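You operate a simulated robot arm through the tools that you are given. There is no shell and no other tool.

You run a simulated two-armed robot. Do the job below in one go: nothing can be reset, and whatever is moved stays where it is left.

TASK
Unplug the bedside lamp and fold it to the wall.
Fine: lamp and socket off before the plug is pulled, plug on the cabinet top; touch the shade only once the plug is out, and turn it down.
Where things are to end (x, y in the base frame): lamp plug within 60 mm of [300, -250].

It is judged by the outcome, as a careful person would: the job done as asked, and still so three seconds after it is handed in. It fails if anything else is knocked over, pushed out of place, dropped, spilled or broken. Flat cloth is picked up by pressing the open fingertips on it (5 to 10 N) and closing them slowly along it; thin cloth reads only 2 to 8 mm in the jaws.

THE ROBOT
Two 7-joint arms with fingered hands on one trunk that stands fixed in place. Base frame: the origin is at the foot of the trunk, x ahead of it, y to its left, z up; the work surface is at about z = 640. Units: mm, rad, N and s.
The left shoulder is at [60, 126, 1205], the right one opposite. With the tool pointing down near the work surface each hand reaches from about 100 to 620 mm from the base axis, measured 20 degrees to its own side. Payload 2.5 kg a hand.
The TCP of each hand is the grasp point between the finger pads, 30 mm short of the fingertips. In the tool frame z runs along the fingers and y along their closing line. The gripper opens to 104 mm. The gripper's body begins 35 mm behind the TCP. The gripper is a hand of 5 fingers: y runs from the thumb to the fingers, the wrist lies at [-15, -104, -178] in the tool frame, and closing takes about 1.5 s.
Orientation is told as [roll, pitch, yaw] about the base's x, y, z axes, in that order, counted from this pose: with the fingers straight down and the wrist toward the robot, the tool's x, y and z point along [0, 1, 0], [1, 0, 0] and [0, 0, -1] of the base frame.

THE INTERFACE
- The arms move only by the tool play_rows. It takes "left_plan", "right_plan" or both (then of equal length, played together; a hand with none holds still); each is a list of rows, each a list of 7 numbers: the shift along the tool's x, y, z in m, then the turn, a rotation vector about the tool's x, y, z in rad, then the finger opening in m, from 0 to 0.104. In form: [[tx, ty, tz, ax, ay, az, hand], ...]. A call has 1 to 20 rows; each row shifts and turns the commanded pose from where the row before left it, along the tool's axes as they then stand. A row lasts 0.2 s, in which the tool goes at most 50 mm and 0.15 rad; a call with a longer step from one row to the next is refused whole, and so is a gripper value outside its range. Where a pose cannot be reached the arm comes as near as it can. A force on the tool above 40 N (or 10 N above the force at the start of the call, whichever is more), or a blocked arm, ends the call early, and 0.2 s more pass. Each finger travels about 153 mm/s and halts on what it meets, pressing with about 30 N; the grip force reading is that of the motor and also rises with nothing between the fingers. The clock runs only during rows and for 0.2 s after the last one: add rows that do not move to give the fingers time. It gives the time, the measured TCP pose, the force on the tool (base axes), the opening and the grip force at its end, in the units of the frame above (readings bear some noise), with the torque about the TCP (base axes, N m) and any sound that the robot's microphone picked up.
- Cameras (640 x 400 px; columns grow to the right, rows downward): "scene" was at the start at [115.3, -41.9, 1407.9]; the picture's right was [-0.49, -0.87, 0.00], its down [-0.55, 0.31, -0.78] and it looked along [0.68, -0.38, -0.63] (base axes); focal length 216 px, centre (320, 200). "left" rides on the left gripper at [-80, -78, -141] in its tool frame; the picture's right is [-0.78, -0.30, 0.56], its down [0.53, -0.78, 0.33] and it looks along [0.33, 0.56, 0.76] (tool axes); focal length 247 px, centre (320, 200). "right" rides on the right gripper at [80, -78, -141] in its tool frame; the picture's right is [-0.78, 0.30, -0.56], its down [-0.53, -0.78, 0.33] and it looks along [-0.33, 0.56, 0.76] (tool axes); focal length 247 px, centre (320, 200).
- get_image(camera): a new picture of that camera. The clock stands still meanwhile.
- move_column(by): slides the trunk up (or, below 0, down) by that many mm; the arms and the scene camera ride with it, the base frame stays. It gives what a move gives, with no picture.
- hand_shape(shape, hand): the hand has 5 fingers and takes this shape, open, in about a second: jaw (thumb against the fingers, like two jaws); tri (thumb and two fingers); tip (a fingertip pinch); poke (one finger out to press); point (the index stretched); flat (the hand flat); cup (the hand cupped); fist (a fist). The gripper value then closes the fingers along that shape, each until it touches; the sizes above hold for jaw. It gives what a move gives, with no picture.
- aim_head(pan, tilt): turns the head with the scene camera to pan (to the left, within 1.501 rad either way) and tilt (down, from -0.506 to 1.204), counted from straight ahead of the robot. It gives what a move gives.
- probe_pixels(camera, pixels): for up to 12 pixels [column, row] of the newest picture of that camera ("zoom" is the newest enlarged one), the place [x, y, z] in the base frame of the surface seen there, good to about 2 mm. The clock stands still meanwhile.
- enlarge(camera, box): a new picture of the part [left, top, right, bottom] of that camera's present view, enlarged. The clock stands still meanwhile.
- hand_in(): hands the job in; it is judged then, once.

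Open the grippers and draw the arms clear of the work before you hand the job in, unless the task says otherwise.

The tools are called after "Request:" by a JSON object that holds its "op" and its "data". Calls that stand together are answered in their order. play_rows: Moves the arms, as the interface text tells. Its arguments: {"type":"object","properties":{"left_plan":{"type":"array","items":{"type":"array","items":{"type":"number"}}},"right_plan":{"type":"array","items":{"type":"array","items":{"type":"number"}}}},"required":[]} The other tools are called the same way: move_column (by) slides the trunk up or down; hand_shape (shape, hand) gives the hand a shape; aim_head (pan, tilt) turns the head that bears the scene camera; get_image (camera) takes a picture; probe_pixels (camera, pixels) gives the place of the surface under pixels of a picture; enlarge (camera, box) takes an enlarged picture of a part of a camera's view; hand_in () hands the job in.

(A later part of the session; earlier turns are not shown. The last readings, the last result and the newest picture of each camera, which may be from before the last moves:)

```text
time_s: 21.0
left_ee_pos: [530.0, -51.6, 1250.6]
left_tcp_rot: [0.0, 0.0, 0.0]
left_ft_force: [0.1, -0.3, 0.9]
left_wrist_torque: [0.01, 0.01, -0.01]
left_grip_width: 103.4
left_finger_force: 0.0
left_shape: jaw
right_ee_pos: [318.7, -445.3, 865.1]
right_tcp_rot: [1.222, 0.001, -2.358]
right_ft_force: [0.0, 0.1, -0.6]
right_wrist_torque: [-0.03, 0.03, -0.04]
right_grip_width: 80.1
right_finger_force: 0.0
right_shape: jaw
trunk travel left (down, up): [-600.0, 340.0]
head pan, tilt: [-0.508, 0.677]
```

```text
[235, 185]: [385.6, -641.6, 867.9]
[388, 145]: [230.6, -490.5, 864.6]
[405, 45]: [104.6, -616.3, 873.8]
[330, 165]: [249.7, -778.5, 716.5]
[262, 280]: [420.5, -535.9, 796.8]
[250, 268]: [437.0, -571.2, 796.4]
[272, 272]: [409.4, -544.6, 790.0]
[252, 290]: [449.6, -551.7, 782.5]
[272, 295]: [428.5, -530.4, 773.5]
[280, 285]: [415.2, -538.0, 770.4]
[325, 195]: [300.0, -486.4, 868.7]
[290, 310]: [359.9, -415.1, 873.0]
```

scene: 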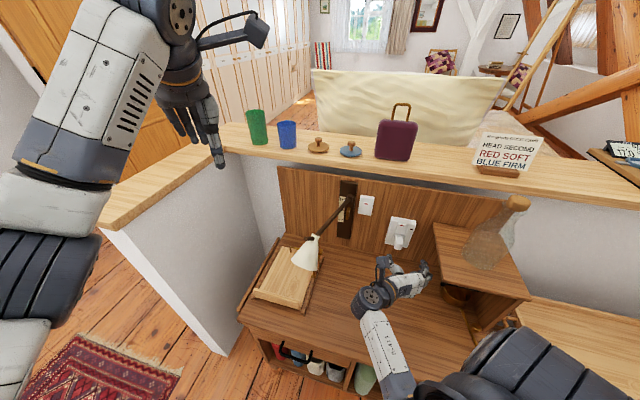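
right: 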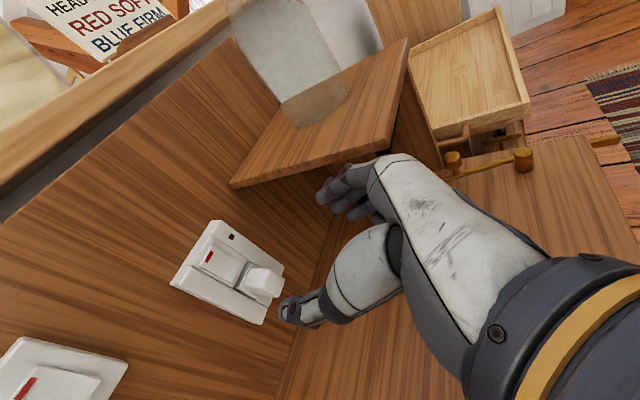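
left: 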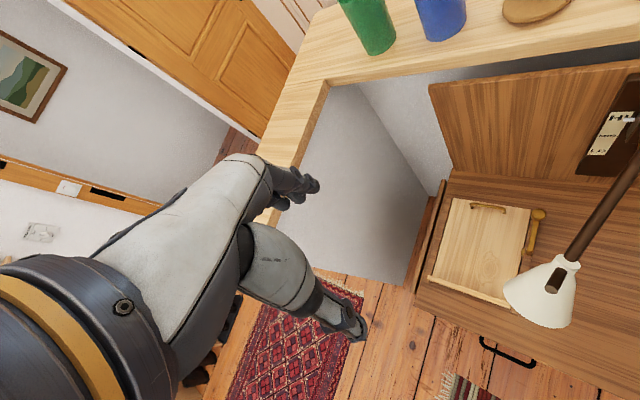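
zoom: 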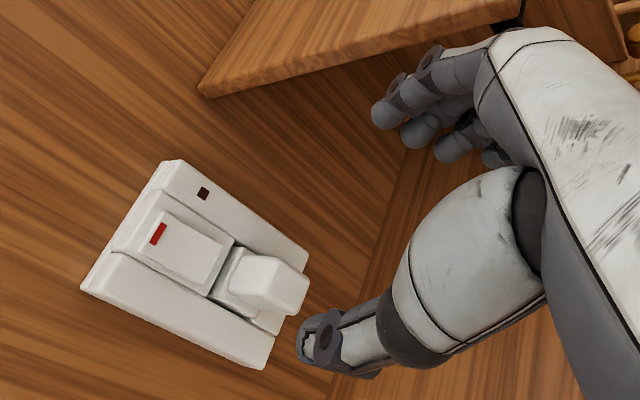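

Shelf edge is at s≈−182 and the plug grip centre is about s=−84, d=53, z=783. I level the hand to 10° down, lower it to plug height and stop about 50 mm short.

Request:
{"op": "play_rows", "data": {"right_plan": [[0, 0, 0, 0, 0.0875, 0, 0.08], [0, 0, 0, 0, 0.0875, 0, 0.08], [-0.023, -0.00183, 0.021, 0, 0, 0, 0.08], [-0.023, -0.00183, 0.021, 0, 0, 0, 0.08], [-0.023, -0.00183, 0.021, 0, 0, 0, 0.08], [0, 0, 0, 0, 0, 0, 0.08], [0, 0, 0, 0, 0, 0, 0.08]]}}

Request:
{"op": "get_image", "data": {"camera": "right"}}

Request:
{"op": "get_image", "data": {"camera": "scene"}}

```text
time_s: 22.6
left_ee_pos: [527.7, -51.5, 1250.4]
left_tcp_rot: [-0.002, -0.001, 0.0]
left_ft_force: [0.4, -0.3, -0.2]
left_wrist_torque: [-0.03, -0.02, -0.04]
left_grip_width: 103.9
left_finger_force: 0.0
left_shape: jaw
right_ee_pos: [323.0, -448.5, 856.9]
right_tcp_rot: [1.309, -0.001, -2.357]
right_ft_force: [0.7, -0.5, 0.1]
right_wrist_torque: [-0.01, 0.02, -0.02]
right_grip_width: 80.2
right_finger_force: 0.1
right_shape: jaw
right hand out of reach, approached as far as the arm can: row 2, 3, 4, 5
trunk travel left (down, up): [-600.0, 340.0]
head pan, tilt: [-0.508, 0.677]
```

```text
taken
```

right: 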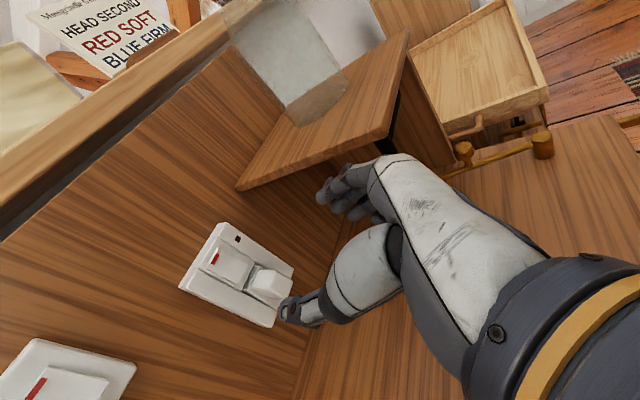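

```text
taken
```

scene: 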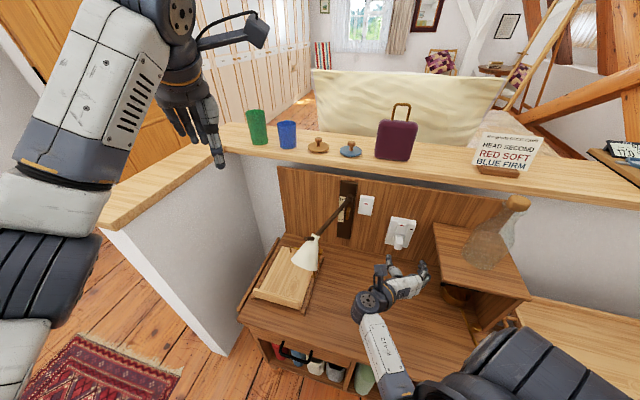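

The levelled pose ran into a joint limit. Pitch doesn't matter for a horizontal grip, so I tilt the fingers back down to about 30° and check the pose before moving on.

Request:
{"op": "play_rows", "data": {"right_plan": [[0, 0, 0, 0, -0.1, 0, 0.08], [0, 0, 0, 0, -0.1, 0, 0.08], [0, 0, 0, 0, -0.1, 0, 0.08], [0, 0, 0, 0, 0, 0, 0.08]]}}

```text
time_s: 23.6
left_ee_pos: [528.1, -52.5, 1252.5]
left_tcp_rot: [0.0, -0.002, 0.0]
left_ft_force: [0.8, -0.9, 0.2]
left_wrist_torque: [0.01, 0.0, -0.03]
left_grip_width: 103.6
left_finger_force: 0.1
left_shape: jaw
right_ee_pos: [317.4, -467.9, 866.2]
right_tcp_rot: [1.037, -0.057, -2.351]
right_ft_force: [0.3, -0.8, -0.5]
right_wrist_torque: [0.01, -0.01, -0.02]
right_grip_width: 80.0
right_finger_force: 0.1
right_shape: jaw
trunk travel left (down, up): [-600.0, 340.0]
head pan, tilt: [-0.508, 0.677]
```

I hold still a moment to see whether the pose settles.

Request:
{"op": "play_rows", "data": {"right_plan": [[0, 0, 0, 0, 0, 0, 0.08], [0, 0, 0, 0, 0, 0, 0.08]]}}

Request:
{"op": "get_image", "data": {"camera": "scene"}}

```text
time_s: 24.2
left_ee_pos: [527.9, -51.0, 1250.5]
left_tcp_rot: [0.001, 0.0, -0.001]
left_ft_force: [0.6, 0.6, -0.3]
left_wrist_torque: [-0.04, -0.04, 0.01]
left_grip_width: 103.5
left_finger_force: 0.1
left_shape: jaw
right_ee_pos: [317.4, -466.4, 866.4]
right_tcp_rot: [1.038, -0.055, -2.353]
right_ft_force: [-0.1, -0.7, -0.5]
right_wrist_torque: [0.0, 0.01, -0.04]
right_grip_width: 80.0
right_finger_force: 0.2
right_shape: jaw
trunk travel left (down, up): [-600.0, 340.0]
head pan, tilt: [-0.508, 0.677]
```

```text
taken
```

scene: 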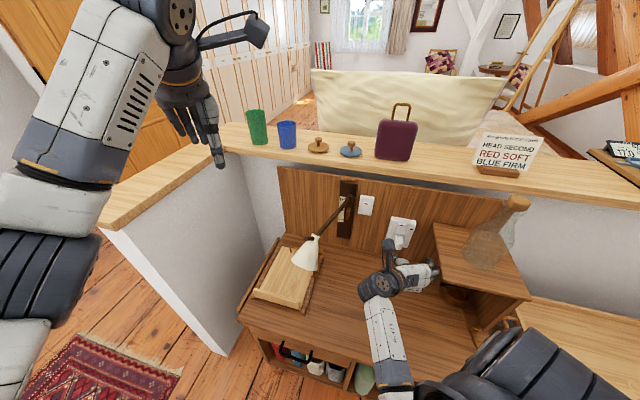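

The pose is stable at 30° down with a small 3° roll. I now shift left 21 mm, down 73 mm and 60 mm toward the wall.

Request:
{"op": "play_rows", "data": {"right_plan": [[-0.0081, -0.00525, 0.0222, 0, 0, 0, 0.08], [-0.0081, -0.00525, 0.0222, 0, 0, 0, 0.08], [-0.0081, -0.00525, 0.0222, 0, 0, 0, 0.08], [-0.0081, -0.00525, 0.0222, 0, 0, 0, 0.08], [0, 0, 0, 0, 0, 0, 0.08], [0, 0, 0, 0, 0, 0, 0.08]]}}

Request:
{"op": "get_image", "data": {"camera": "right"}}

Request:
{"op": "get_image", "data": {"camera": "scene"}}

```text
time_s: 25.6
left_ee_pos: [528.5, -52.3, 1250.8]
left_tcp_rot: [0.001, 0.0, 0.0]
left_ft_force: [-0.2, -0.3, -0.4]
left_wrist_torque: [0.0, 0.01, -0.02]
left_grip_width: 103.7
left_finger_force: 0.0
left_shape: jaw
right_ee_pos: [379.0, -474.6, 779.4]
right_tcp_rot: [1.009, 0.0, -2.357]
right_ft_force: [-0.1, -0.1, 0.5]
right_wrist_torque: [-0.02, -0.01, -0.01]
right_grip_width: 80.1
right_finger_force: 0.0
right_shape: jaw
trunk travel left (down, up): [-600.0, 340.0]
head pan, tilt: [-0.508, 0.677]
```

```text
taken
```

right: 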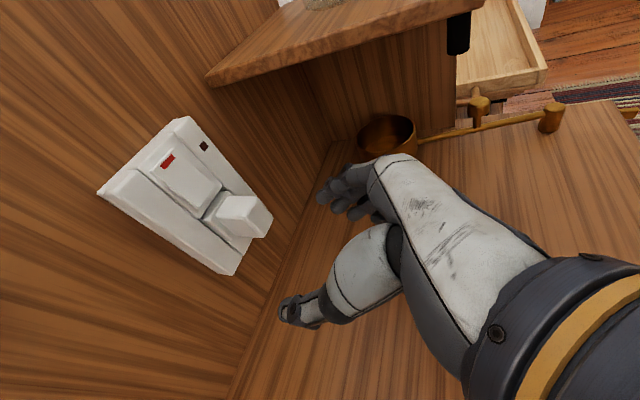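

```text
taken
```

scene: 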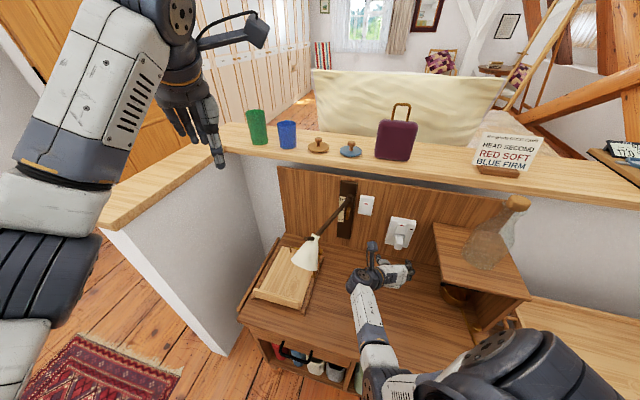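

The arm is well inside its reach again: TCP at s≈−68, d≈141, z≈779. I probe the bowl near (388,138) and the plug, then align sideways and in height.

Request:
{"op": "probe_pixels", "data": {"camera": "right", "pixels": [[388, 125], [360, 140], [412, 135], [480, 115], [550, 117], [255, 205], [220, 205], [270, 220], [260, 232], [242, 235], [238, 268], [322, 195]]}}

Request:
{"op": "play_rows", "data": {"right_plan": [[0.0124, 0.0082, 0.007, 0, 0, 0, 0.08], [0.0124, 0.0082, 0.007, 0, 0, 0, 0.08], [0, 0, 0, 0, 0, 0, 0.08]]}}

Request:
{"op": "get_image", "data": {"camera": "right"}}

```text
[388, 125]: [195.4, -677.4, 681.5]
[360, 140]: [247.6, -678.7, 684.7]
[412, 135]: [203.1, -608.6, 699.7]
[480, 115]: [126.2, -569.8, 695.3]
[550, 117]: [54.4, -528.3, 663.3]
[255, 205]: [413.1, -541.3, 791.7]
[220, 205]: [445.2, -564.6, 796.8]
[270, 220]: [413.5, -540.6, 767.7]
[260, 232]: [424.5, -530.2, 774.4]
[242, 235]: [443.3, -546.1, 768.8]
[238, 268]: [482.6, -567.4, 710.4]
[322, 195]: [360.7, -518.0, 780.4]
```

```text
time_s: 26.4
left_ee_pos: [529.2, -51.0, 1250.5]
left_tcp_rot: [0.0, -0.002, 0.0]
left_ft_force: [0.1, 1.1, -0.4]
left_wrist_torque: [0.01, 0.0, 0.02]
left_grip_width: 103.4
left_finger_force: 0.0
left_shape: jaw
right_ee_pos: [385.6, -502.9, 794.6]
right_tcp_rot: [1.01, -0.001, -2.355]
right_ft_force: [-0.8, 0.3, -0.7]
right_wrist_torque: [-0.02, 0.0, -0.02]
right_grip_width: 80.3
right_finger_force: 0.0
right_shape: jaw
trunk travel left (down, up): [-600.0, 340.0]
head pan, tilt: [-0.508, 0.677]
```

```text
taken
```

right: 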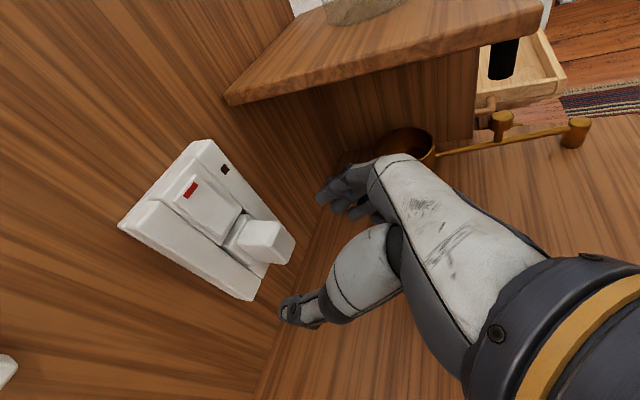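

The pan is far right of the hand. The hand is now centred on the plug (s≈−83, z≈795, d≈116); I slide in 43 mm so the open fingers straddle the plug.

Request:
{"op": "play_rows", "data": {"right_plan": [[0.0052, 0.00025, 0.00945, 0, 0, 0, 0.08], [0.0052, 0.00025, 0.00945, 0, 0, 0, 0.08], [0.0052, 0.00025, 0.00945, 0, 0, 0, 0.08], [0.0052, 0.00025, 0.00945, 0, 0, 0, 0.08], [0, 0, 0, 0, 0, 0, 0.08]]}}

Request:
{"op": "get_image", "data": {"camera": "right"}}

Request:
{"op": "enlarge", "data": {"camera": "scene", "box": [340, 195, 480, 305]}}

```text
time_s: 27.6
left_ee_pos: [528.1, -51.6, 1250.8]
left_tcp_rot: [-0.001, 0.001, 0.001]
left_ft_force: [-0.4, -0.2, 0.3]
left_wrist_torque: [0.0, -0.01, -0.02]
left_grip_width: 104.0
left_finger_force: 0.0
left_shape: jaw
right_ee_pos: [414.3, -534.6, 789.9]
right_tcp_rot: [1.009, 0.0, -2.355]
right_ft_force: [0.3, 0.0, 0.1]
right_wrist_torque: [-0.03, 0.02, -0.03]
right_grip_width: 80.2
right_finger_force: 0.0
right_shape: jaw
trunk travel left (down, up): [-600.0, 340.0]
head pan, tilt: [-0.508, 0.677]
```

```text
taken
```

right: 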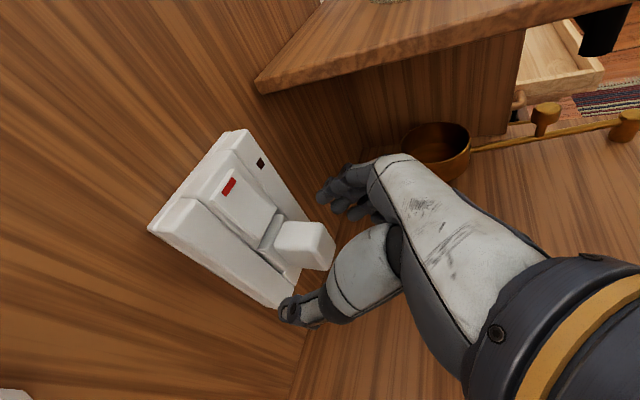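

```text
3.64 times, centred on (410, 250) of scene
```

zoom: 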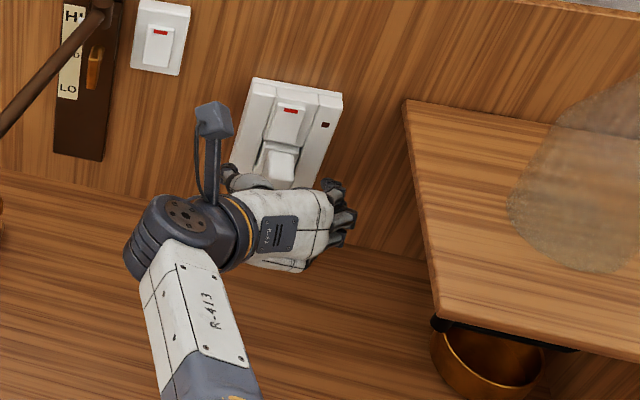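

Plug (305,245) is between thumb (290,312) and fingers (335,195). I probe the finger ends for wall clearance before closing.

Request:
{"op": "probe_pixels", "data": {"camera": "right", "pixels": [[285, 312], [295, 300], [320, 197], [330, 205], [345, 210], [310, 225], [330, 240], [315, 262], [300, 255], [280, 232]]}}

```text
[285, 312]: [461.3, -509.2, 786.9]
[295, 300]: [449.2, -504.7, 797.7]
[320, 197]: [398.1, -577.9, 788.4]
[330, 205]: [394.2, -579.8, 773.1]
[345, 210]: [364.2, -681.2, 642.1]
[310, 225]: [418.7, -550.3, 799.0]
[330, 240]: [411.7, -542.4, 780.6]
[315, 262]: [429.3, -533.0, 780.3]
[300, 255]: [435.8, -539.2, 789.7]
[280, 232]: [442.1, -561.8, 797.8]
```

Tips are at d≈50, straddling the plug evenly. I go 6 mm deeper and close gradually on it.

Request:
{"op": "play_rows", "data": {"right_plan": [[0.0016, 0, 0.00255, 0, 0, 0, 0.08], [0.0016, 0, 0.00255, 0, 0, 0, 0.07], [0, 0, 0, 0, 0, 0, 0.055], [0, 0, 0, 0, 0, 0, 0.042], [0, 0, 0, 0, 0, 0, 0.034], [0, 0, 0, 0, 0, 0, 0.028], [0, 0, 0, 0, 0, 0, 0.022], [0, 0, 0, 0, 0, 0, 0.016], [0, 0, 0, 0, 0, 0, 0.01], [0, 0, 0, 0, 0, 0, 0.005], [0, 0, 0, 0, 0, 0, 0.0], [0, 0, 0, 0, 0, 0, 0.0], [0, 0, 0, 0, 0, 0, 0.0]]}}

Request:
{"op": "get_image", "data": {"camera": "right"}}

Request:
{"op": "enlarge", "data": {"camera": "right", "box": [220, 150, 420, 340]}}

```text
time_s: 30.4
left_ee_pos: [529.5, -50.7, 1251.2]
left_tcp_rot: [0.0, 0.0, -0.002]
left_ft_force: [0.3, 0.3, -0.3]
left_wrist_torque: [0.02, -0.02, -0.04]
left_grip_width: 104.0
left_finger_force: 0.2
left_shape: jaw
right_ee_pos: [417.6, -538.8, 789.3]
right_tcp_rot: [1.01, -0.001, -2.357]
right_ft_force: [0.4, -0.2, 0.7]
right_wrist_torque: [-0.05, 0.01, 0.05]
right_grip_width: 21.0
right_finger_force: 29.7
right_shape: jaw
trunk travel left (down, up): [-600.0, 340.0]
head pan, tilt: [-0.508, 0.677]
```

```text
taken
```

right: 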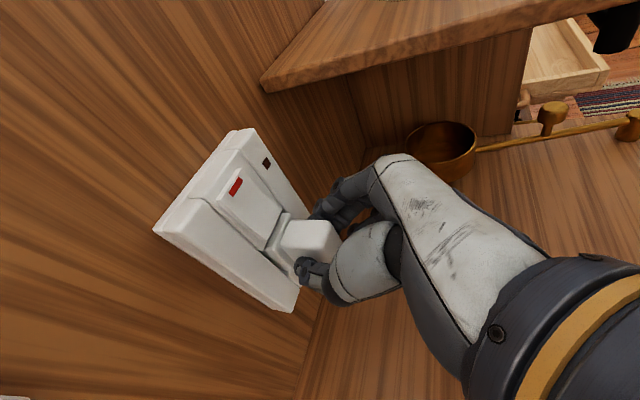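

```text
2.11 times, centred on (320, 245) of right
```

zoom: 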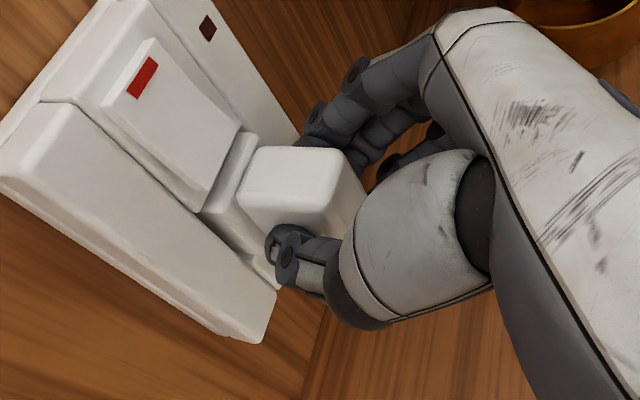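

Gripped: opening 21 mm at ~30 N. I pull straight out from the wall in small steps.

Request:
{"op": "play_rows", "data": {"right_plan": [[-0.0016, 0, -0.00254, 0, 0, 0, 0], [-0.0016, 0, -0.00254, 0, 0, 0, 0], [-0.00213, 0, -0.00338, 0, 0, 0, 0], [-0.00213, 0, -0.00338, 0, 0, 0, 0], [-0.00213, 0, -0.00338, 0, 0, 0, 0], [-0.00213, 0, -0.00338, 0, 0, 0, 0], [-0.00213, 0, -0.00338, 0, 0, 0, 0], [-0.00213, 0, -0.00338, 0, 0, 0, 0], [-0.00213, 0, -0.00338, 0, 0, 0, 0], [-0.00213, 0, -0.00338, 0, 0, 0, 0]]}}

Request:
{"op": "get_image", "data": {"camera": "right"}}

Request:
{"op": "enlarge", "data": {"camera": "right", "box": [180, 100, 420, 340]}}

```text
time_s: 32.6
left_ee_pos: [528.3, -51.3, 1251.1]
left_tcp_rot: [-0.001, -0.001, 0.001]
left_ft_force: [-0.3, -0.5, 0.5]
left_wrist_torque: [0.01, 0.03, -0.02]
left_grip_width: 103.6
left_finger_force: 0.0
left_shape: jaw
right_ee_pos: [390.9, -511.1, 791.7]
right_tcp_rot: [1.009, 0.001, -2.358]
right_ft_force: [0.3, -0.7, 0.2]
right_wrist_torque: [0.04, 0.02, -0.05]
right_grip_width: 21.1
right_finger_force: 30.4
right_shape: jaw
trunk travel left (down, up): [-600.0, 340.0]
head pan, tilt: [-0.508, 0.677]
```

```text
taken
```

right: 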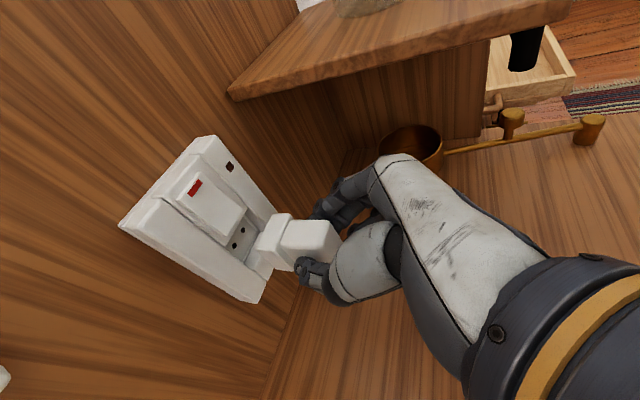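

```text
1.67 times, centred on (300, 220) of right
```

zoom: 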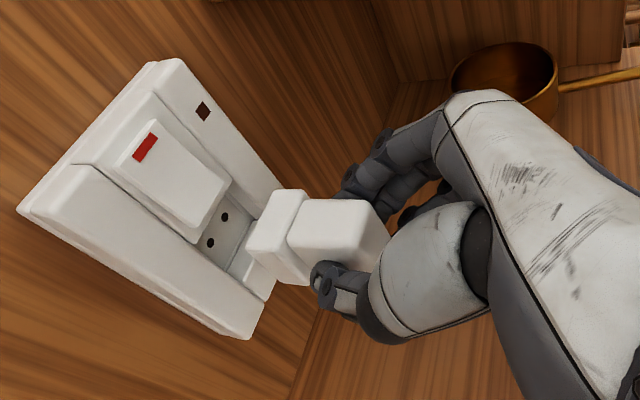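

The plug is out: socket holes are visible at (240,235). I draw it 60 mm further back and tilt the hand downward by 30°, holding the grip.

Request:
{"op": "play_rows", "data": {"right_plan": [[-0.0107, 0, -0.0169, 0, 0, 0, 0], [-0.0107, 0, -0.0169, 0, 0, 0, 0], [-0.0107, 0, -0.0169, 0, 0, 0, 0], [0, 0, 0, 0, -0.131, 0, 0], [0, 0, 0, 0, -0.131, 0, 0], [0, 0, 0, 0, -0.131, 0, 0], [0, 0, 0, 0, -0.131, 0, 0], [0, 0, 0, 0, 0, 0, 0]]}}

Request:
{"op": "get_image", "data": {"camera": "right"}}

Request:
{"op": "get_image", "data": {"camera": "scene"}}

```text
time_s: 34.4
left_ee_pos: [528.9, -51.2, 1249.5]
left_tcp_rot: [0.001, 0.001, 0.001]
left_ft_force: [1.0, -0.1, -0.1]
left_wrist_torque: [0.0, -0.01, 0.02]
left_grip_width: 103.6
left_finger_force: 0.1
left_shape: jaw
right_ee_pos: [350.1, -469.6, 791.0]
right_tcp_rot: [0.483, 0.001, -2.357]
right_ft_force: [0.2, 0.0, -0.2]
right_wrist_torque: [0.05, 0.0, 0.01]
right_grip_width: 21.1
right_finger_force: 30.1
right_shape: jaw
trunk travel left (down, up): [-600.0, 340.0]
head pan, tilt: [-0.508, 0.677]
```

```text
taken
```

right: 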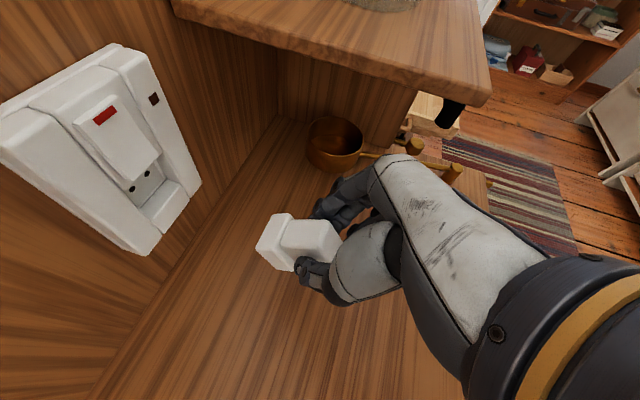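

```text
taken
```

scene: 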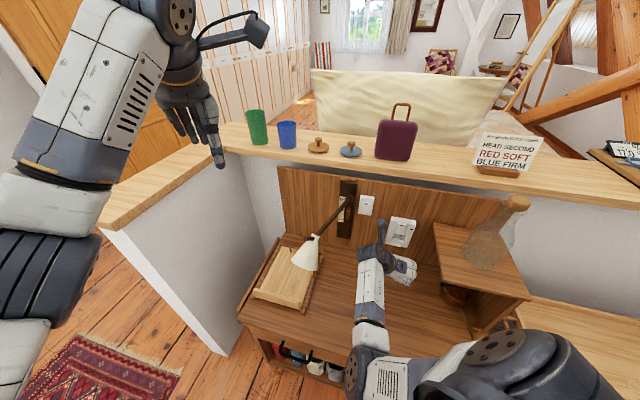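

The plug is held firmly with the pins tilted down. I carry it over the cabinet toward (298,−248) at z≈740.

Request:
{"op": "play_rows", "data": {"right_plan": [[-0.0244, -0.015, -0.0056, 0, 0, 0, 0], [-0.0244, -0.015, -0.0056, 0, 0, 0, 0], [-0.0244, -0.015, -0.0056, 0, 0, 0, 0], [-0.0244, -0.015, -0.0056, 0, 0, 0, 0], [-0.0244, -0.015, -0.0056, 0, 0, 0, 0], [-0.0244, -0.015, -0.0056, 0, 0, 0, 0], [-0.0244, -0.015, -0.0056, 0, 0, 0, 0], [-0.0244, -0.015, -0.0056, 0, 0, 0, 0], [0, 0, 0, 0, 0, 0, 0], [0, 0, 0, 0, 0, 0, 0]]}}

Request:
{"op": "get_image", "data": {"camera": "right"}}

Request:
{"op": "get_image", "data": {"camera": "scene"}}

```text
time_s: 35.2
left_ee_pos: [528.2, -52.3, 1250.2]
left_tcp_rot: [0.002, 0.0, 0.0]
left_ft_force: [-0.5, -0.4, 0.0]
left_wrist_torque: [-0.02, -0.01, 0.01]
left_grip_width: 103.5
left_finger_force: 0.1
left_shape: jaw
right_ee_pos: [345.2, -480.2, 837.7]
right_tcp_rot: [0.661, -0.077, -2.417]
right_ft_force: [1.2, 0.0, -0.3]
right_wrist_torque: [0.02, 0.02, -0.02]
right_grip_width: 21.2
right_finger_force: 29.3
right_shape: jaw
trunk travel left (down, up): [-600.0, 340.0]
head pan, tilt: [-0.508, 0.677]
stopped in row 4 (right hand): the arm was blocked; the commanded pose is now the measured one
```

```text
taken
```

right: 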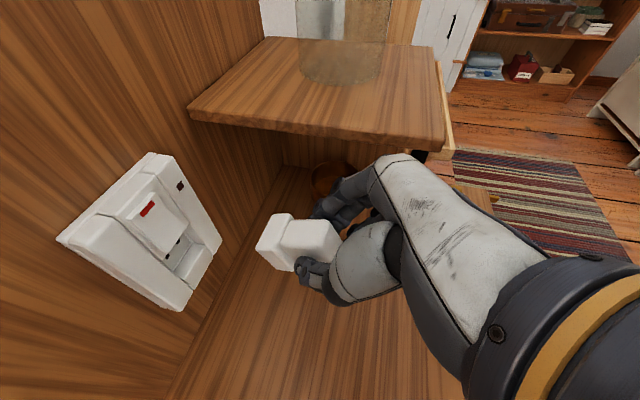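

```text
taken
```

scene: 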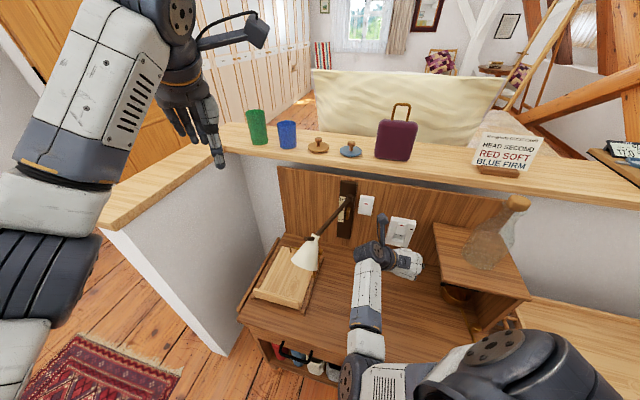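

The arm was blocked while folding back (elbow tucked in front of the torso). Raising the trunk lets the arm stretch downward instead; nothing is above the hands, so I raise it 200 mm.

Request:
{"op": "move_column", "data": {"by": 200}}

Request:
{"op": "get_image", "data": {"camera": "scene"}}

Request:
{"op": "get_image", "data": {"camera": "right"}}

```text
time_s: 37.4
left_ee_pos: [528.2, -52.0, 1451.9]
left_tcp_rot: [0.001, -0.001, -0.002]
left_ft_force: [-0.2, 0.3, -0.3]
left_wrist_torque: [0.0, 0.0, 0.02]
left_grip_width: 103.9
left_finger_force: 0.1
left_shape: jaw
right_ee_pos: [344.6, -480.4, 1036.9]
right_tcp_rot: [0.659, -0.079, -2.42]
right_ft_force: [0.0, 0.1, 0.1]
right_wrist_torque: [0.06, 0.01, -0.01]
right_grip_width: 21.2
right_finger_force: 30.2
right_shape: jaw
trunk travel left (down, up): [-800.0, 140.0]
head pan, tilt: [-0.508, 0.677]
```

```text
taken
```

scene: 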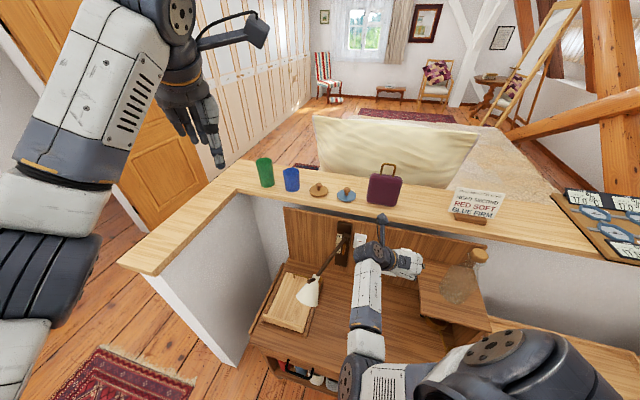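

```text
taken
```

right: 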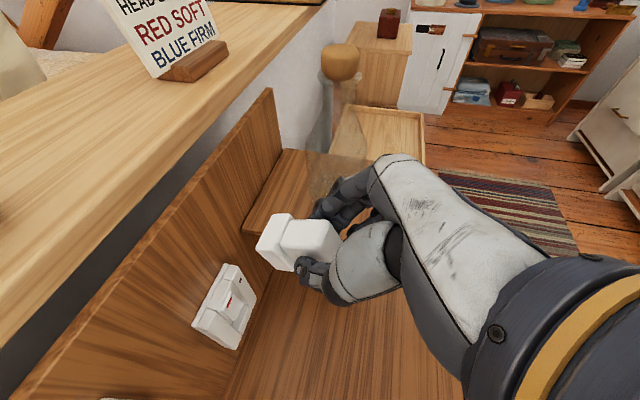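

The view is clear. I square the hand's orientation and carry the plug sideways over the target at this height, before lowering.

Request:
{"op": "play_rows", "data": {"right_plan": [[0, 0, 0, 0.051, -0.085, 0, 0], [0, 0, 0, 0.051, -0.085, 0, 0], [-0.02175, -0.0164, -0.01155, 0, 0, 0, 0], [-0.02175, -0.0164, -0.01155, 0, 0, 0, 0], [-0.02175, -0.0164, -0.01155, 0, 0, 0, 0], [-0.02175, -0.0164, -0.01155, 0, 0, 0, 0], [-0.02175, -0.0164, -0.01155, 0, 0, 0, 0], [-0.02175, -0.0164, -0.01155, 0, 0, 0, 0], [-0.02175, -0.0164, -0.01155, 0, 0, 0, 0], [-0.02175, -0.0164, -0.01155, 0, 0, 0, 0], [0, 0, 0, 0, 0, 0, 0]]}}

Request:
{"op": "get_image", "data": {"camera": "scene"}}

```text
time_s: 38.5
left_ee_pos: [529.3, -51.3, 1450.8]
left_tcp_rot: [0.0, -0.002, 0.001]
left_ft_force: [-0.2, 0.5, -0.7]
left_wrist_torque: [0.04, 0.0, -0.01]
left_grip_width: 103.6
left_finger_force: 0.0
left_shape: jaw
right_ee_pos: [330.8, -493.9, 1097.2]
right_tcp_rot: [0.654, -0.07, -2.438]
right_ft_force: [-0.1, 0.0, -1.9]
right_wrist_torque: [0.04, 0.05, -0.03]
right_grip_width: 20.9
right_finger_force: 30.1
right_shape: jaw
trunk travel left (down, up): [-800.0, 140.0]
head pan, tilt: [-0.508, 0.677]
stopped in row 5 (right hand): the arm was blocked; the commanded pose is now the measured one
```

```text
taken
```

scene: 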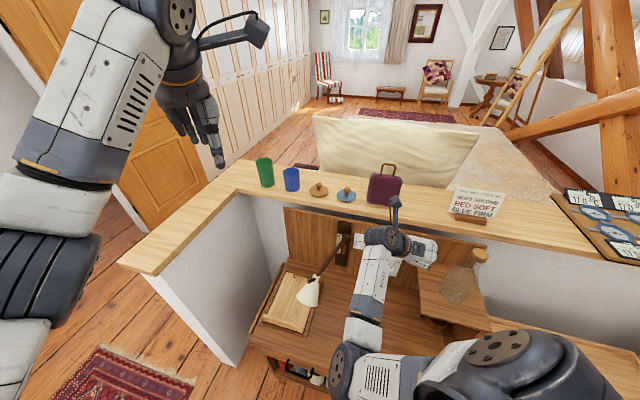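

Still limited by the inward-tucked elbow at this height. I lower the hand along with a leftward shift, which should unfold the arm.

Request:
{"op": "play_rows", "data": {"right_plan": [[-0.0122, -0.01, 0.0158, 0, 0, 0, 0], [-0.0122, -0.01, 0.0158, 0, 0, 0, 0], [-0.0122, -0.01, 0.0158, 0, 0, 0, 0], [-0.0122, -0.01, 0.0158, 0, 0, 0, 0], [-0.0122, -0.01, 0.0158, 0, 0, 0, 0], [0, 0, 0, 0, 0, 0, 0]]}}

Request:
{"op": "get_image", "data": {"camera": "scene"}}

```text
time_s: 39.9
left_ee_pos: [528.8, -52.2, 1450.7]
left_tcp_rot: [-0.001, -0.001, -0.001]
left_ft_force: [0.0, -0.1, -0.2]
left_wrist_torque: [0.0, 0.02, -0.01]
left_grip_width: 103.8
left_finger_force: 0.1
left_shape: jaw
right_ee_pos: [364.5, -465.2, 995.2]
right_tcp_rot: [0.655, -0.064, -2.439]
right_ft_force: [-0.2, -0.1, -0.5]
right_wrist_torque: [0.03, 0.01, 0.0]
right_grip_width: 21.0
right_finger_force: 29.4
right_shape: jaw
trunk travel left (down, up): [-800.0, 140.0]
head pan, tilt: [-0.508, 0.677]
```

```text
taken
```

scene: 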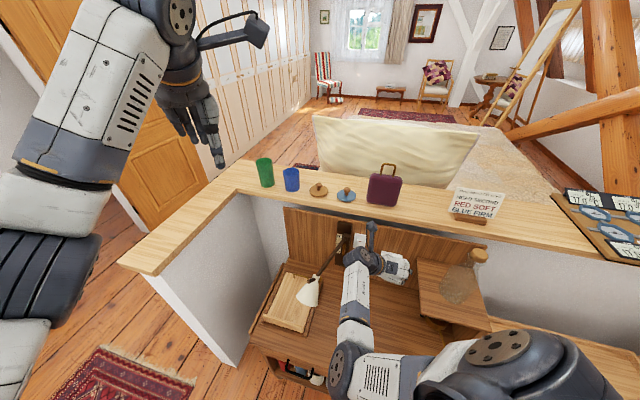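

That worked. I continue straight down 140 mm, then move back from the wall and left.

Request:
{"op": "play_rows", "data": {"right_plan": [[-0.017, 0, 0.0222, 0, 0, 0, 0], [-0.017, 0, 0.0222, 0, 0, 0, 0], [-0.017, 0, 0.0222, 0, 0, 0, 0], [-0.017, 0, 0.0222, 0, 0, 0, 0], [-0.017, 0, 0.0222, 0, 0, 0, 0], [-0.0198, -0.0125, -0.0152, 0, 0, 0, 0], [-0.0198, -0.0125, -0.0152, 0, 0, 0, 0], [-0.0198, -0.0125, -0.0152, 0, 0, 0, 0], [-0.0198, -0.0125, -0.0152, 0, 0, 0, 0], [0, 0, 0, 0, 0, 0, 0]]}}

Request:
{"op": "get_image", "data": {"camera": "scene"}}

```text
time_s: 42.1
left_ee_pos: [528.3, -51.9, 1450.8]
left_tcp_rot: [-0.001, 0.0, 0.001]
left_ft_force: [0.1, 0.2, 0.6]
left_wrist_torque: [0.01, -0.03, 0.01]
left_grip_width: 103.7
left_finger_force: 0.1
left_shape: jaw
right_ee_pos: [329.6, -360.5, 859.5]
right_tcp_rot: [0.65, -0.067, -2.436]
right_ft_force: [-0.4, 0.1, -0.1]
right_wrist_torque: [0.04, 0.01, -0.01]
right_grip_width: 21.1
right_finger_force: 29.9
right_shape: jaw
right hand out of reach, approached as far as the arm can: row 5
trunk travel left (down, up): [-800.0, 140.0]
head pan, tilt: [-0.508, 0.677]
```

```text
taken
```

scene: 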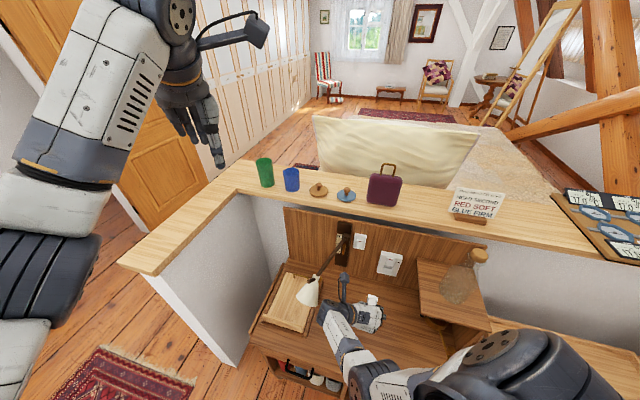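

The hand is now over the cabinet at s≈−22, d≈257, z≈860. To keep the camera boom away from the shade I aim for a spot about 30 mm right of the exact target; first I check how the fingers sit around the plug.

Request:
{"op": "get_image", "data": {"camera": "right"}}

Request:
{"op": "enlarge", "data": {"camera": "right", "box": [230, 180, 390, 320]}}

Request:
{"op": "enlarge", "data": {"camera": "scene", "box": [270, 250, 410, 370]}}

```text
taken
```

right: 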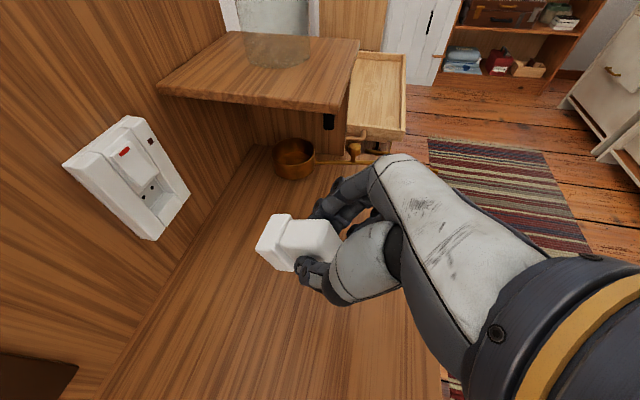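

```text
2.86 times, centred on (310, 250) of right
```

zoom: 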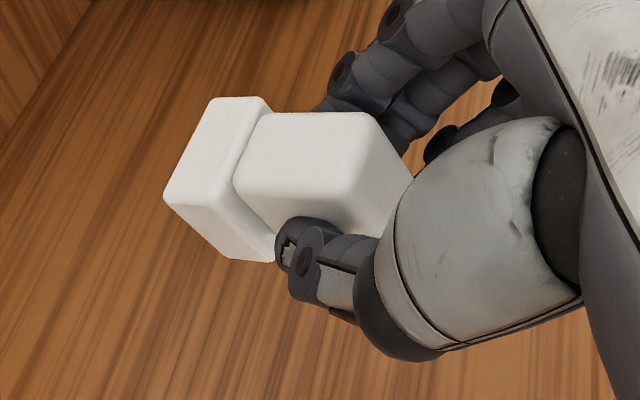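

```text
3.33 times, centred on (340, 310) of scene
```

zoom: 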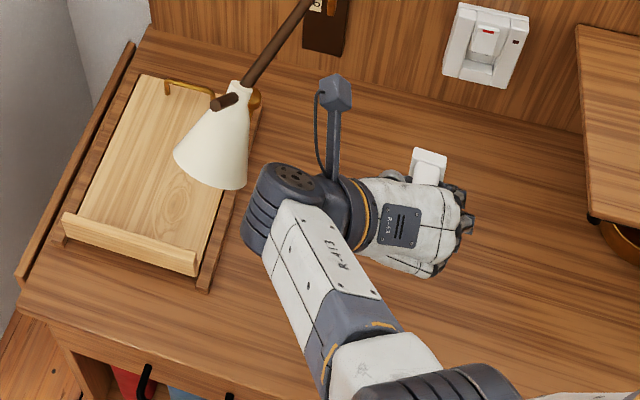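

The plug is held near the fingertips. The wrist joint looks near the shade in this view, so I probe both to check the real gap.

Request:
{"op": "probe_pixels", "data": {"camera": "zoom", "pixels": [[178, 150], [200, 180], [240, 182], [248, 150], [215, 130], [240, 95], [225, 100], [250, 235], [260, 180], [300, 180], [335, 90], [345, 100]]}}

```text
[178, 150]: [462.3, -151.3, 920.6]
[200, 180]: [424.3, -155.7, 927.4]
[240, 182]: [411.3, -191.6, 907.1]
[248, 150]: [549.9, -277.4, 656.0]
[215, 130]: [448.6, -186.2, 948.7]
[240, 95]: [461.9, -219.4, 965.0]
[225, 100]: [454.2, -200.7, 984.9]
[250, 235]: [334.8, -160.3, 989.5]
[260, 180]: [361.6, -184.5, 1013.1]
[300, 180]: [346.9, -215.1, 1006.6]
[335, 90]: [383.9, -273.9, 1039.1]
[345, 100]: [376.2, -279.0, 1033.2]
```

The wrist is 50 mm clear of the rim and 100 mm above it. I move back from the wall first (away from the shade) at constant height, then square the hand.

Request:
{"op": "play_rows", "data": {"right_plan": [[-0.018, -0.0036, -0.0137, 0, 0, 0, 0], [-0.018, -0.0036, -0.0137, 0, 0, 0, 0], [-0.018, -0.0036, -0.0137, 0, 0, 0, 0], [-0.018, -0.0036, -0.0137, 0, 0, 0, 0], [-0.018, -0.0036, -0.0137, 0, 0, 0, 0], [0, 0, 0, 0.05, -0.085, 0, 0], [0, 0, 0, 0.05, -0.085, 0, 0], [0, 0, 0, 0, 0, 0, 0]]}}

Request:
{"op": "get_image", "data": {"camera": "scene"}}

```text
time_s: 43.1
left_ee_pos: [529.2, -51.9, 1450.8]
left_tcp_rot: [0.0, 0.001, 0.0]
left_ft_force: [0.5, 0.7, 0.5]
left_wrist_torque: [-0.01, -0.03, 0.01]
left_grip_width: 103.6
left_finger_force: 0.1
left_shape: jaw
right_ee_pos: [364.5, -359.5, 918.9]
right_tcp_rot: [0.85, -0.028, -2.468]
right_ft_force: [-0.6, -0.4, -0.7]
right_wrist_torque: [0.04, 0.03, 0.0]
right_grip_width: 21.3
right_finger_force: 30.1
right_shape: jaw
trunk travel left (down, up): [-800.0, 140.0]
head pan, tilt: [-0.508, 0.677]
stopped in row 5 (right hand): the arm was blocked; the commanded pose is now the measured one
```

```text
taken
```

scene: 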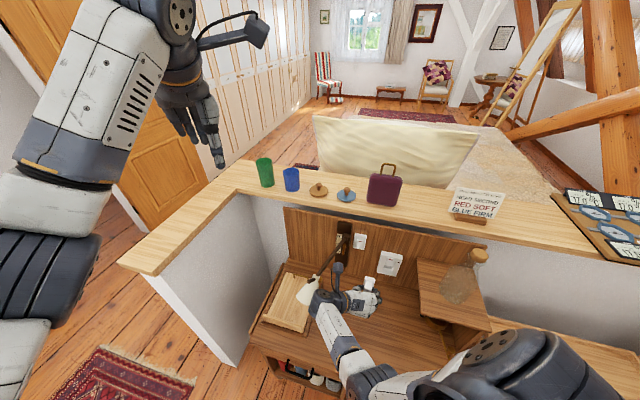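

The tucked elbow blocks moving back in this hand orientation. I shift right 60 mm away from the shade and yaw the hand about the vertical so the wrist swings behind the plug toward the robot, keeping the plug's tilt.

Request:
{"op": "play_rows", "data": {"right_plan": [[0, 0.02, 0, 0, 0, 0, 0], [0, 0.02, 0, 0, 0, 0, 0], [0, 0.02, 0, 0, 0, 0, 0], [0, 0, 0, 0.0976, 0, -0.0858, 0], [0, 0, 0, 0.0976, 0, -0.0858, 0], [0, 0, 0, 0.0976, 0, -0.0858, 0], [0, 0, 0, 0.0976, 0, -0.0858, 0], [0, 0, 0, 0.0976, 0, -0.0858, 0], [0, 0, 0, 0, 0, 0, 0]]}}

Request:
{"op": "get_image", "data": {"camera": "scene"}}

```text
time_s: 45.1
left_ee_pos: [528.8, -52.6, 1450.9]
left_tcp_rot: [0.0, 0.0, 0.002]
left_ft_force: [-0.6, -0.2, 0.3]
left_wrist_torque: [0.0, 0.03, -0.04]
left_grip_width: 103.5
left_finger_force: 0.2
left_shape: jaw
right_ee_pos: [318.0, -395.5, 919.4]
right_tcp_rot: [0.832, -0.024, -1.816]
right_ft_force: [-0.5, -0.1, -0.8]
right_wrist_torque: [0.02, 0.03, -0.01]
right_grip_width: 21.2
right_finger_force: 29.8
right_shape: jaw
trunk travel left (down, up): [-800.0, 140.0]
head pan, tilt: [-0.508, 0.677]
```

```text
taken
```

scene: 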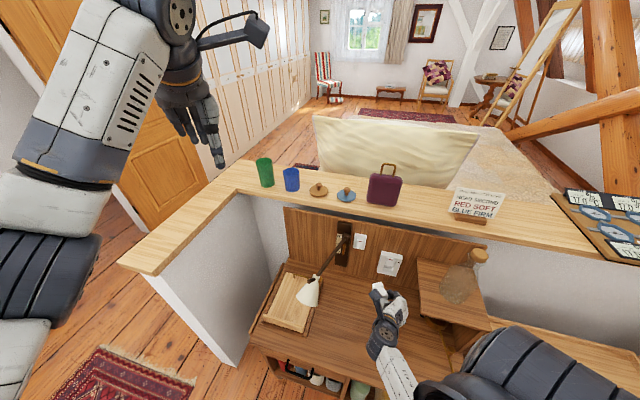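

That went smoothly. I continue the yaw another 0.5 rad and tilt the hand to about 62° down.

Request:
{"op": "play_rows", "data": {"right_plan": [[0, 0, 0, 0.0962, 0, -0.0875, 0], [0, 0, 0, 0.0962, 0, -0.0875, 0], [0, 0, 0, 0.0962, 0, -0.0875, 0], [0, 0, 0, 0.0962, 0, -0.0875, 0], [0, 0, 0, 0, -0.115, 0, 0], [0, 0, 0, 0, -0.115, 0, 0], [0, 0, 0, 0, -0.115, 0, 0], [0, 0, 0, 0, 0, 0, 0]]}}

Request:
{"op": "get_image", "data": {"camera": "scene"}}

Request:
{"op": "get_image", "data": {"camera": "right"}}

```text
time_s: 46.9
left_ee_pos: [528.2, -52.2, 1450.2]
left_tcp_rot: [-0.001, -0.001, 0.0]
left_ft_force: [1.3, -0.3, 0.2]
left_wrist_torque: [0.02, 0.01, 0.04]
left_grip_width: 103.8
left_finger_force: 0.2
left_shape: jaw
right_ee_pos: [317.7, -395.1, 918.6]
right_tcp_rot: [0.474, -0.019, -1.297]
right_ft_force: [-0.4, 0.2, -0.3]
right_wrist_torque: [0.01, 0.03, -0.01]
right_grip_width: 21.1
right_finger_force: 29.6
right_shape: jaw
trunk travel left (down, up): [-800.0, 140.0]
head pan, tilt: [-0.508, 0.677]
```

```text
taken
```

scene: 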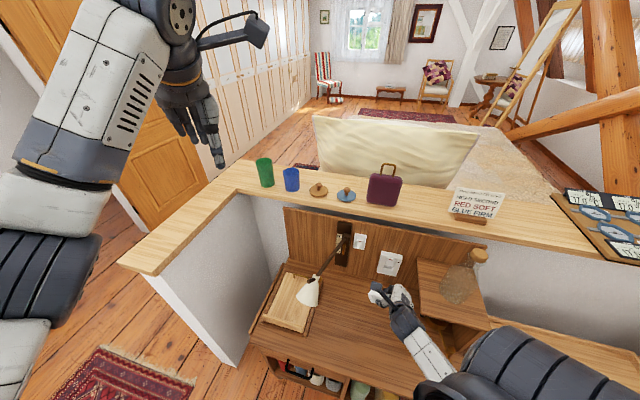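

```text
taken
```

right: 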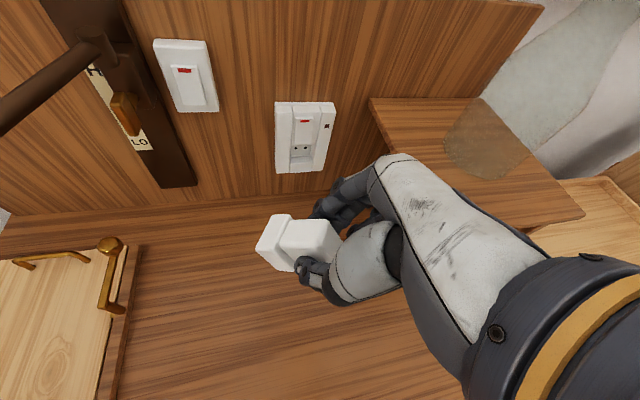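

The hand is now in a comfortable pose with its camera well away from the lamp. I move diagonally down toward the drop point.

Request:
{"op": "play_rows", "data": {"right_plan": [[-0.0088, -0.0215, 0.0178, 0, 0, 0, 0], [-0.0088, -0.0215, 0.0178, 0, 0, 0, 0], [-0.0088, -0.0215, 0.0178, 0, 0, 0, 0], [-0.0088, -0.0215, 0.0178, 0, 0, 0, 0], [-0.0088, -0.0215, 0.0178, 0, 0, 0, 0], [-0.0088, -0.0215, 0.0178, 0, 0, 0, 0], [0, 0, 0, 0, 0, 0, 0]]}}

Request:
{"op": "get_image", "data": {"camera": "scene"}}

Request:
{"op": "get_image", "data": {"camera": "right"}}

```text
time_s: 48.0
left_ee_pos: [528.5, -51.9, 1451.2]
left_tcp_rot: [0.0, 0.003, -0.002]
left_ft_force: [0.2, 0.5, -0.5]
left_wrist_torque: [-0.03, 0.0, -0.02]
left_grip_width: 103.5
left_finger_force: 0.1
left_shape: jaw
right_ee_pos: [288.0, -400.5, 859.4]
right_tcp_rot: [0.395, -0.192, -1.239]
right_ft_force: [0.3, -0.3, -0.2]
right_wrist_torque: [0.02, 0.04, -0.01]
right_grip_width: 21.1
right_finger_force: 29.8
right_shape: jaw
trunk travel left (down, up): [-800.0, 140.0]
head pan, tilt: [-0.508, 0.677]
stopped in row 5 (right hand): the arm was blocked; the commanded pose is now the measured one
```

```text
taken
```

scene: 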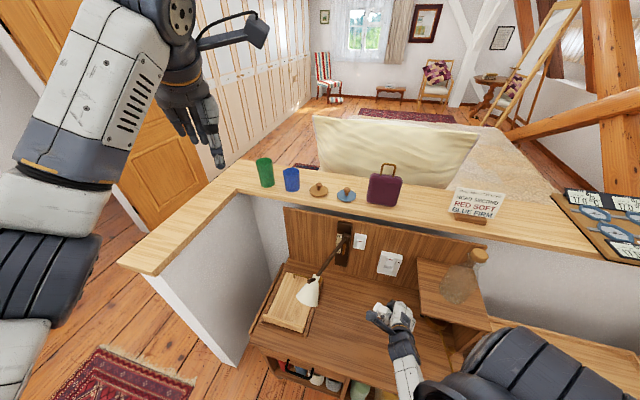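

```text
taken
```

right: 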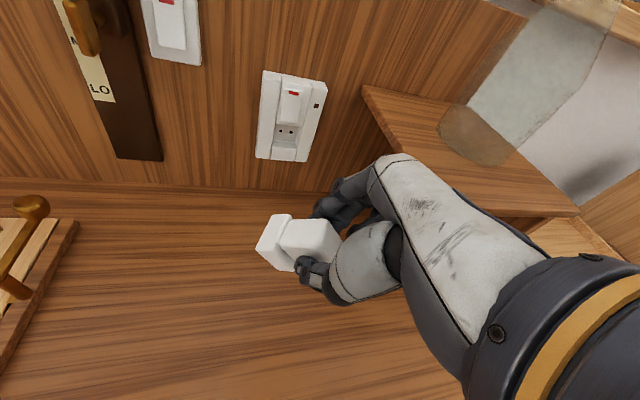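

Moving left is blocked with this yaw too. The default yaw (wrist straight toward the robot) is the well-reaching pose, so I go up/forward a bit for clearance from the carafe and keep yawing toward it.

Request:
{"op": "play_rows", "data": {"right_plan": [[0.0247, -0.0056, -0.0158, 0, 0, 0, 0], [0.0247, -0.0056, -0.0158, 0, 0, 0, 0], [0.0247, -0.0056, -0.0158, 0, 0, 0, 0], [0.0247, -0.0056, -0.0158, 0, 0, 0, 0], [0, 0, 0, 0.0529, 0.0267, -0.1268, 0], [0, 0, 0, 0.0529, 0.0267, -0.1268, 0], [0, 0, 0, 0.0529, 0.0267, -0.1268, 0], [0, 0, 0, 0.0529, 0.0267, -0.1268, 0], [0, 0, 0, 0.0529, 0.0267, -0.1268, 0], [0, 0, 0, 0, 0, 0, 0]]}}

Request:
{"op": "get_image", "data": {"camera": "scene"}}

```text
time_s: 48.8
left_ee_pos: [528.7, -51.1, 1450.6]
left_tcp_rot: [0.0, 0.003, 0.0]
left_ft_force: [0.0, 0.0, 0.1]
left_wrist_torque: [0.02, 0.01, 0.0]
left_grip_width: 103.5
left_finger_force: 0.0
left_shape: jaw
right_ee_pos: [326.8, -432.8, 951.5]
right_tcp_rot: [0.322, -0.354, -1.174]
right_ft_force: [0.5, -0.2, -0.8]
right_wrist_torque: [-0.03, 0.01, 0.01]
right_grip_width: 21.3
right_finger_force: 30.3
right_shape: jaw
trunk travel left (down, up): [-800.0, 140.0]
head pan, tilt: [-0.508, 0.677]
stopped in row 3 (right hand): the arm was blocked; the commanded pose is now the measured one
```

```text
taken
```

scene: 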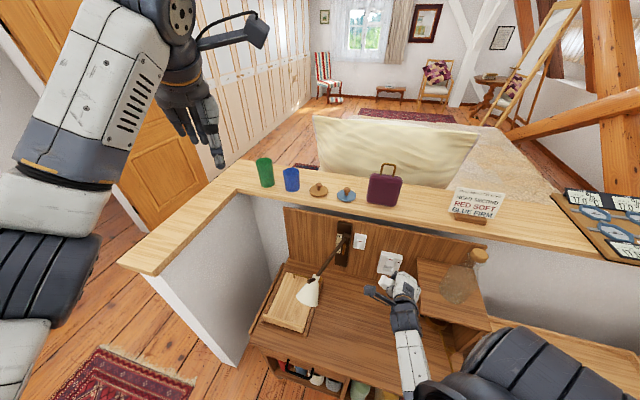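

Something blocks leftward motion. I tilt the head down to see the right elbow and torso area.

Request:
{"op": "aim_head", "data": {"pan": -0.7, "tilt": 1.15}}

Request:
{"op": "get_image", "data": {"camera": "scene"}}

```text
time_s: 49.7
left_ee_pos: [529.1, -51.4, 1450.7]
left_tcp_rot: [0.0, 0.001, -0.001]
left_ft_force: [-0.1, 0.3, 0.2]
left_wrist_torque: [0.0, -0.04, -0.02]
left_grip_width: 103.6
left_finger_force: 0.1
left_shape: jaw
right_ee_pos: [326.4, -432.2, 951.1]
right_tcp_rot: [0.324, -0.354, -1.173]
right_ft_force: [-0.3, 0.9, -0.8]
right_wrist_torque: [0.0, 0.02, 0.04]
right_grip_width: 21.2
right_finger_force: 29.9
right_shape: jaw
trunk travel left (down, up): [-800.0, 140.0]
head pan, tilt: [-0.7, 1.15]
```

```text
taken
```

scene: 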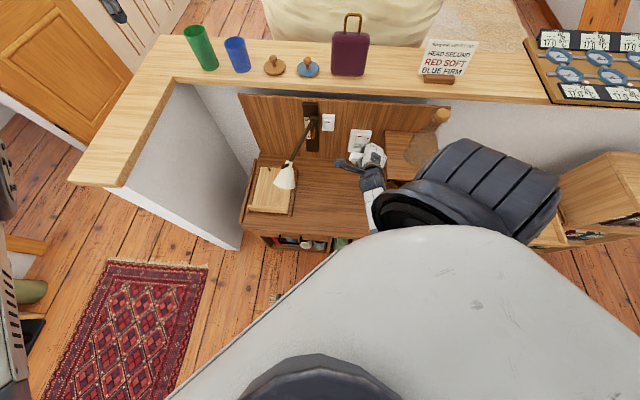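

The upper arm reaches forward high with the forearm hanging down. Perhaps quick moves near an awkward configuration stall it, so I yaw slowly in place and see if it follows.

Request:
{"op": "play_rows", "data": {"right_plan": [[0, 0, 0, 0.018, 0.0208, -0.0533, 0], [0, 0, 0, 0.018, 0.0208, -0.0533, 0], [0, 0, 0, 0.018, 0.0208, -0.0533, 0], [0, 0, 0, 0.018, 0.0208, -0.0533, 0], [0, 0, 0, 0.018, 0.0208, -0.0533, 0], [0, 0, 0, 0.018, 0.0208, -0.0533, 0], [0, 0, 0, 0, 0, 0, 0]]}}

```text
time_s: 51.3
left_ee_pos: [528.7, -50.5, 1451.0]
left_tcp_rot: [0.0, -0.001, 0.0]
left_ft_force: [-0.4, 0.0, -0.6]
left_wrist_torque: [-0.03, 0.04, 0.02]
left_grip_width: 103.5
left_finger_force: 0.0
left_shape: jaw
right_ee_pos: [324.9, -432.2, 949.9]
right_tcp_rot: [0.325, -0.35, -0.814]
right_ft_force: [0.1, 0.5, -1.8]
right_wrist_torque: [0.02, 0.04, -0.01]
right_grip_width: 20.9
right_finger_force: 29.8
right_shape: jaw
trunk travel left (down, up): [-800.0, 140.0]
head pan, tilt: [-0.7, 1.15]
```

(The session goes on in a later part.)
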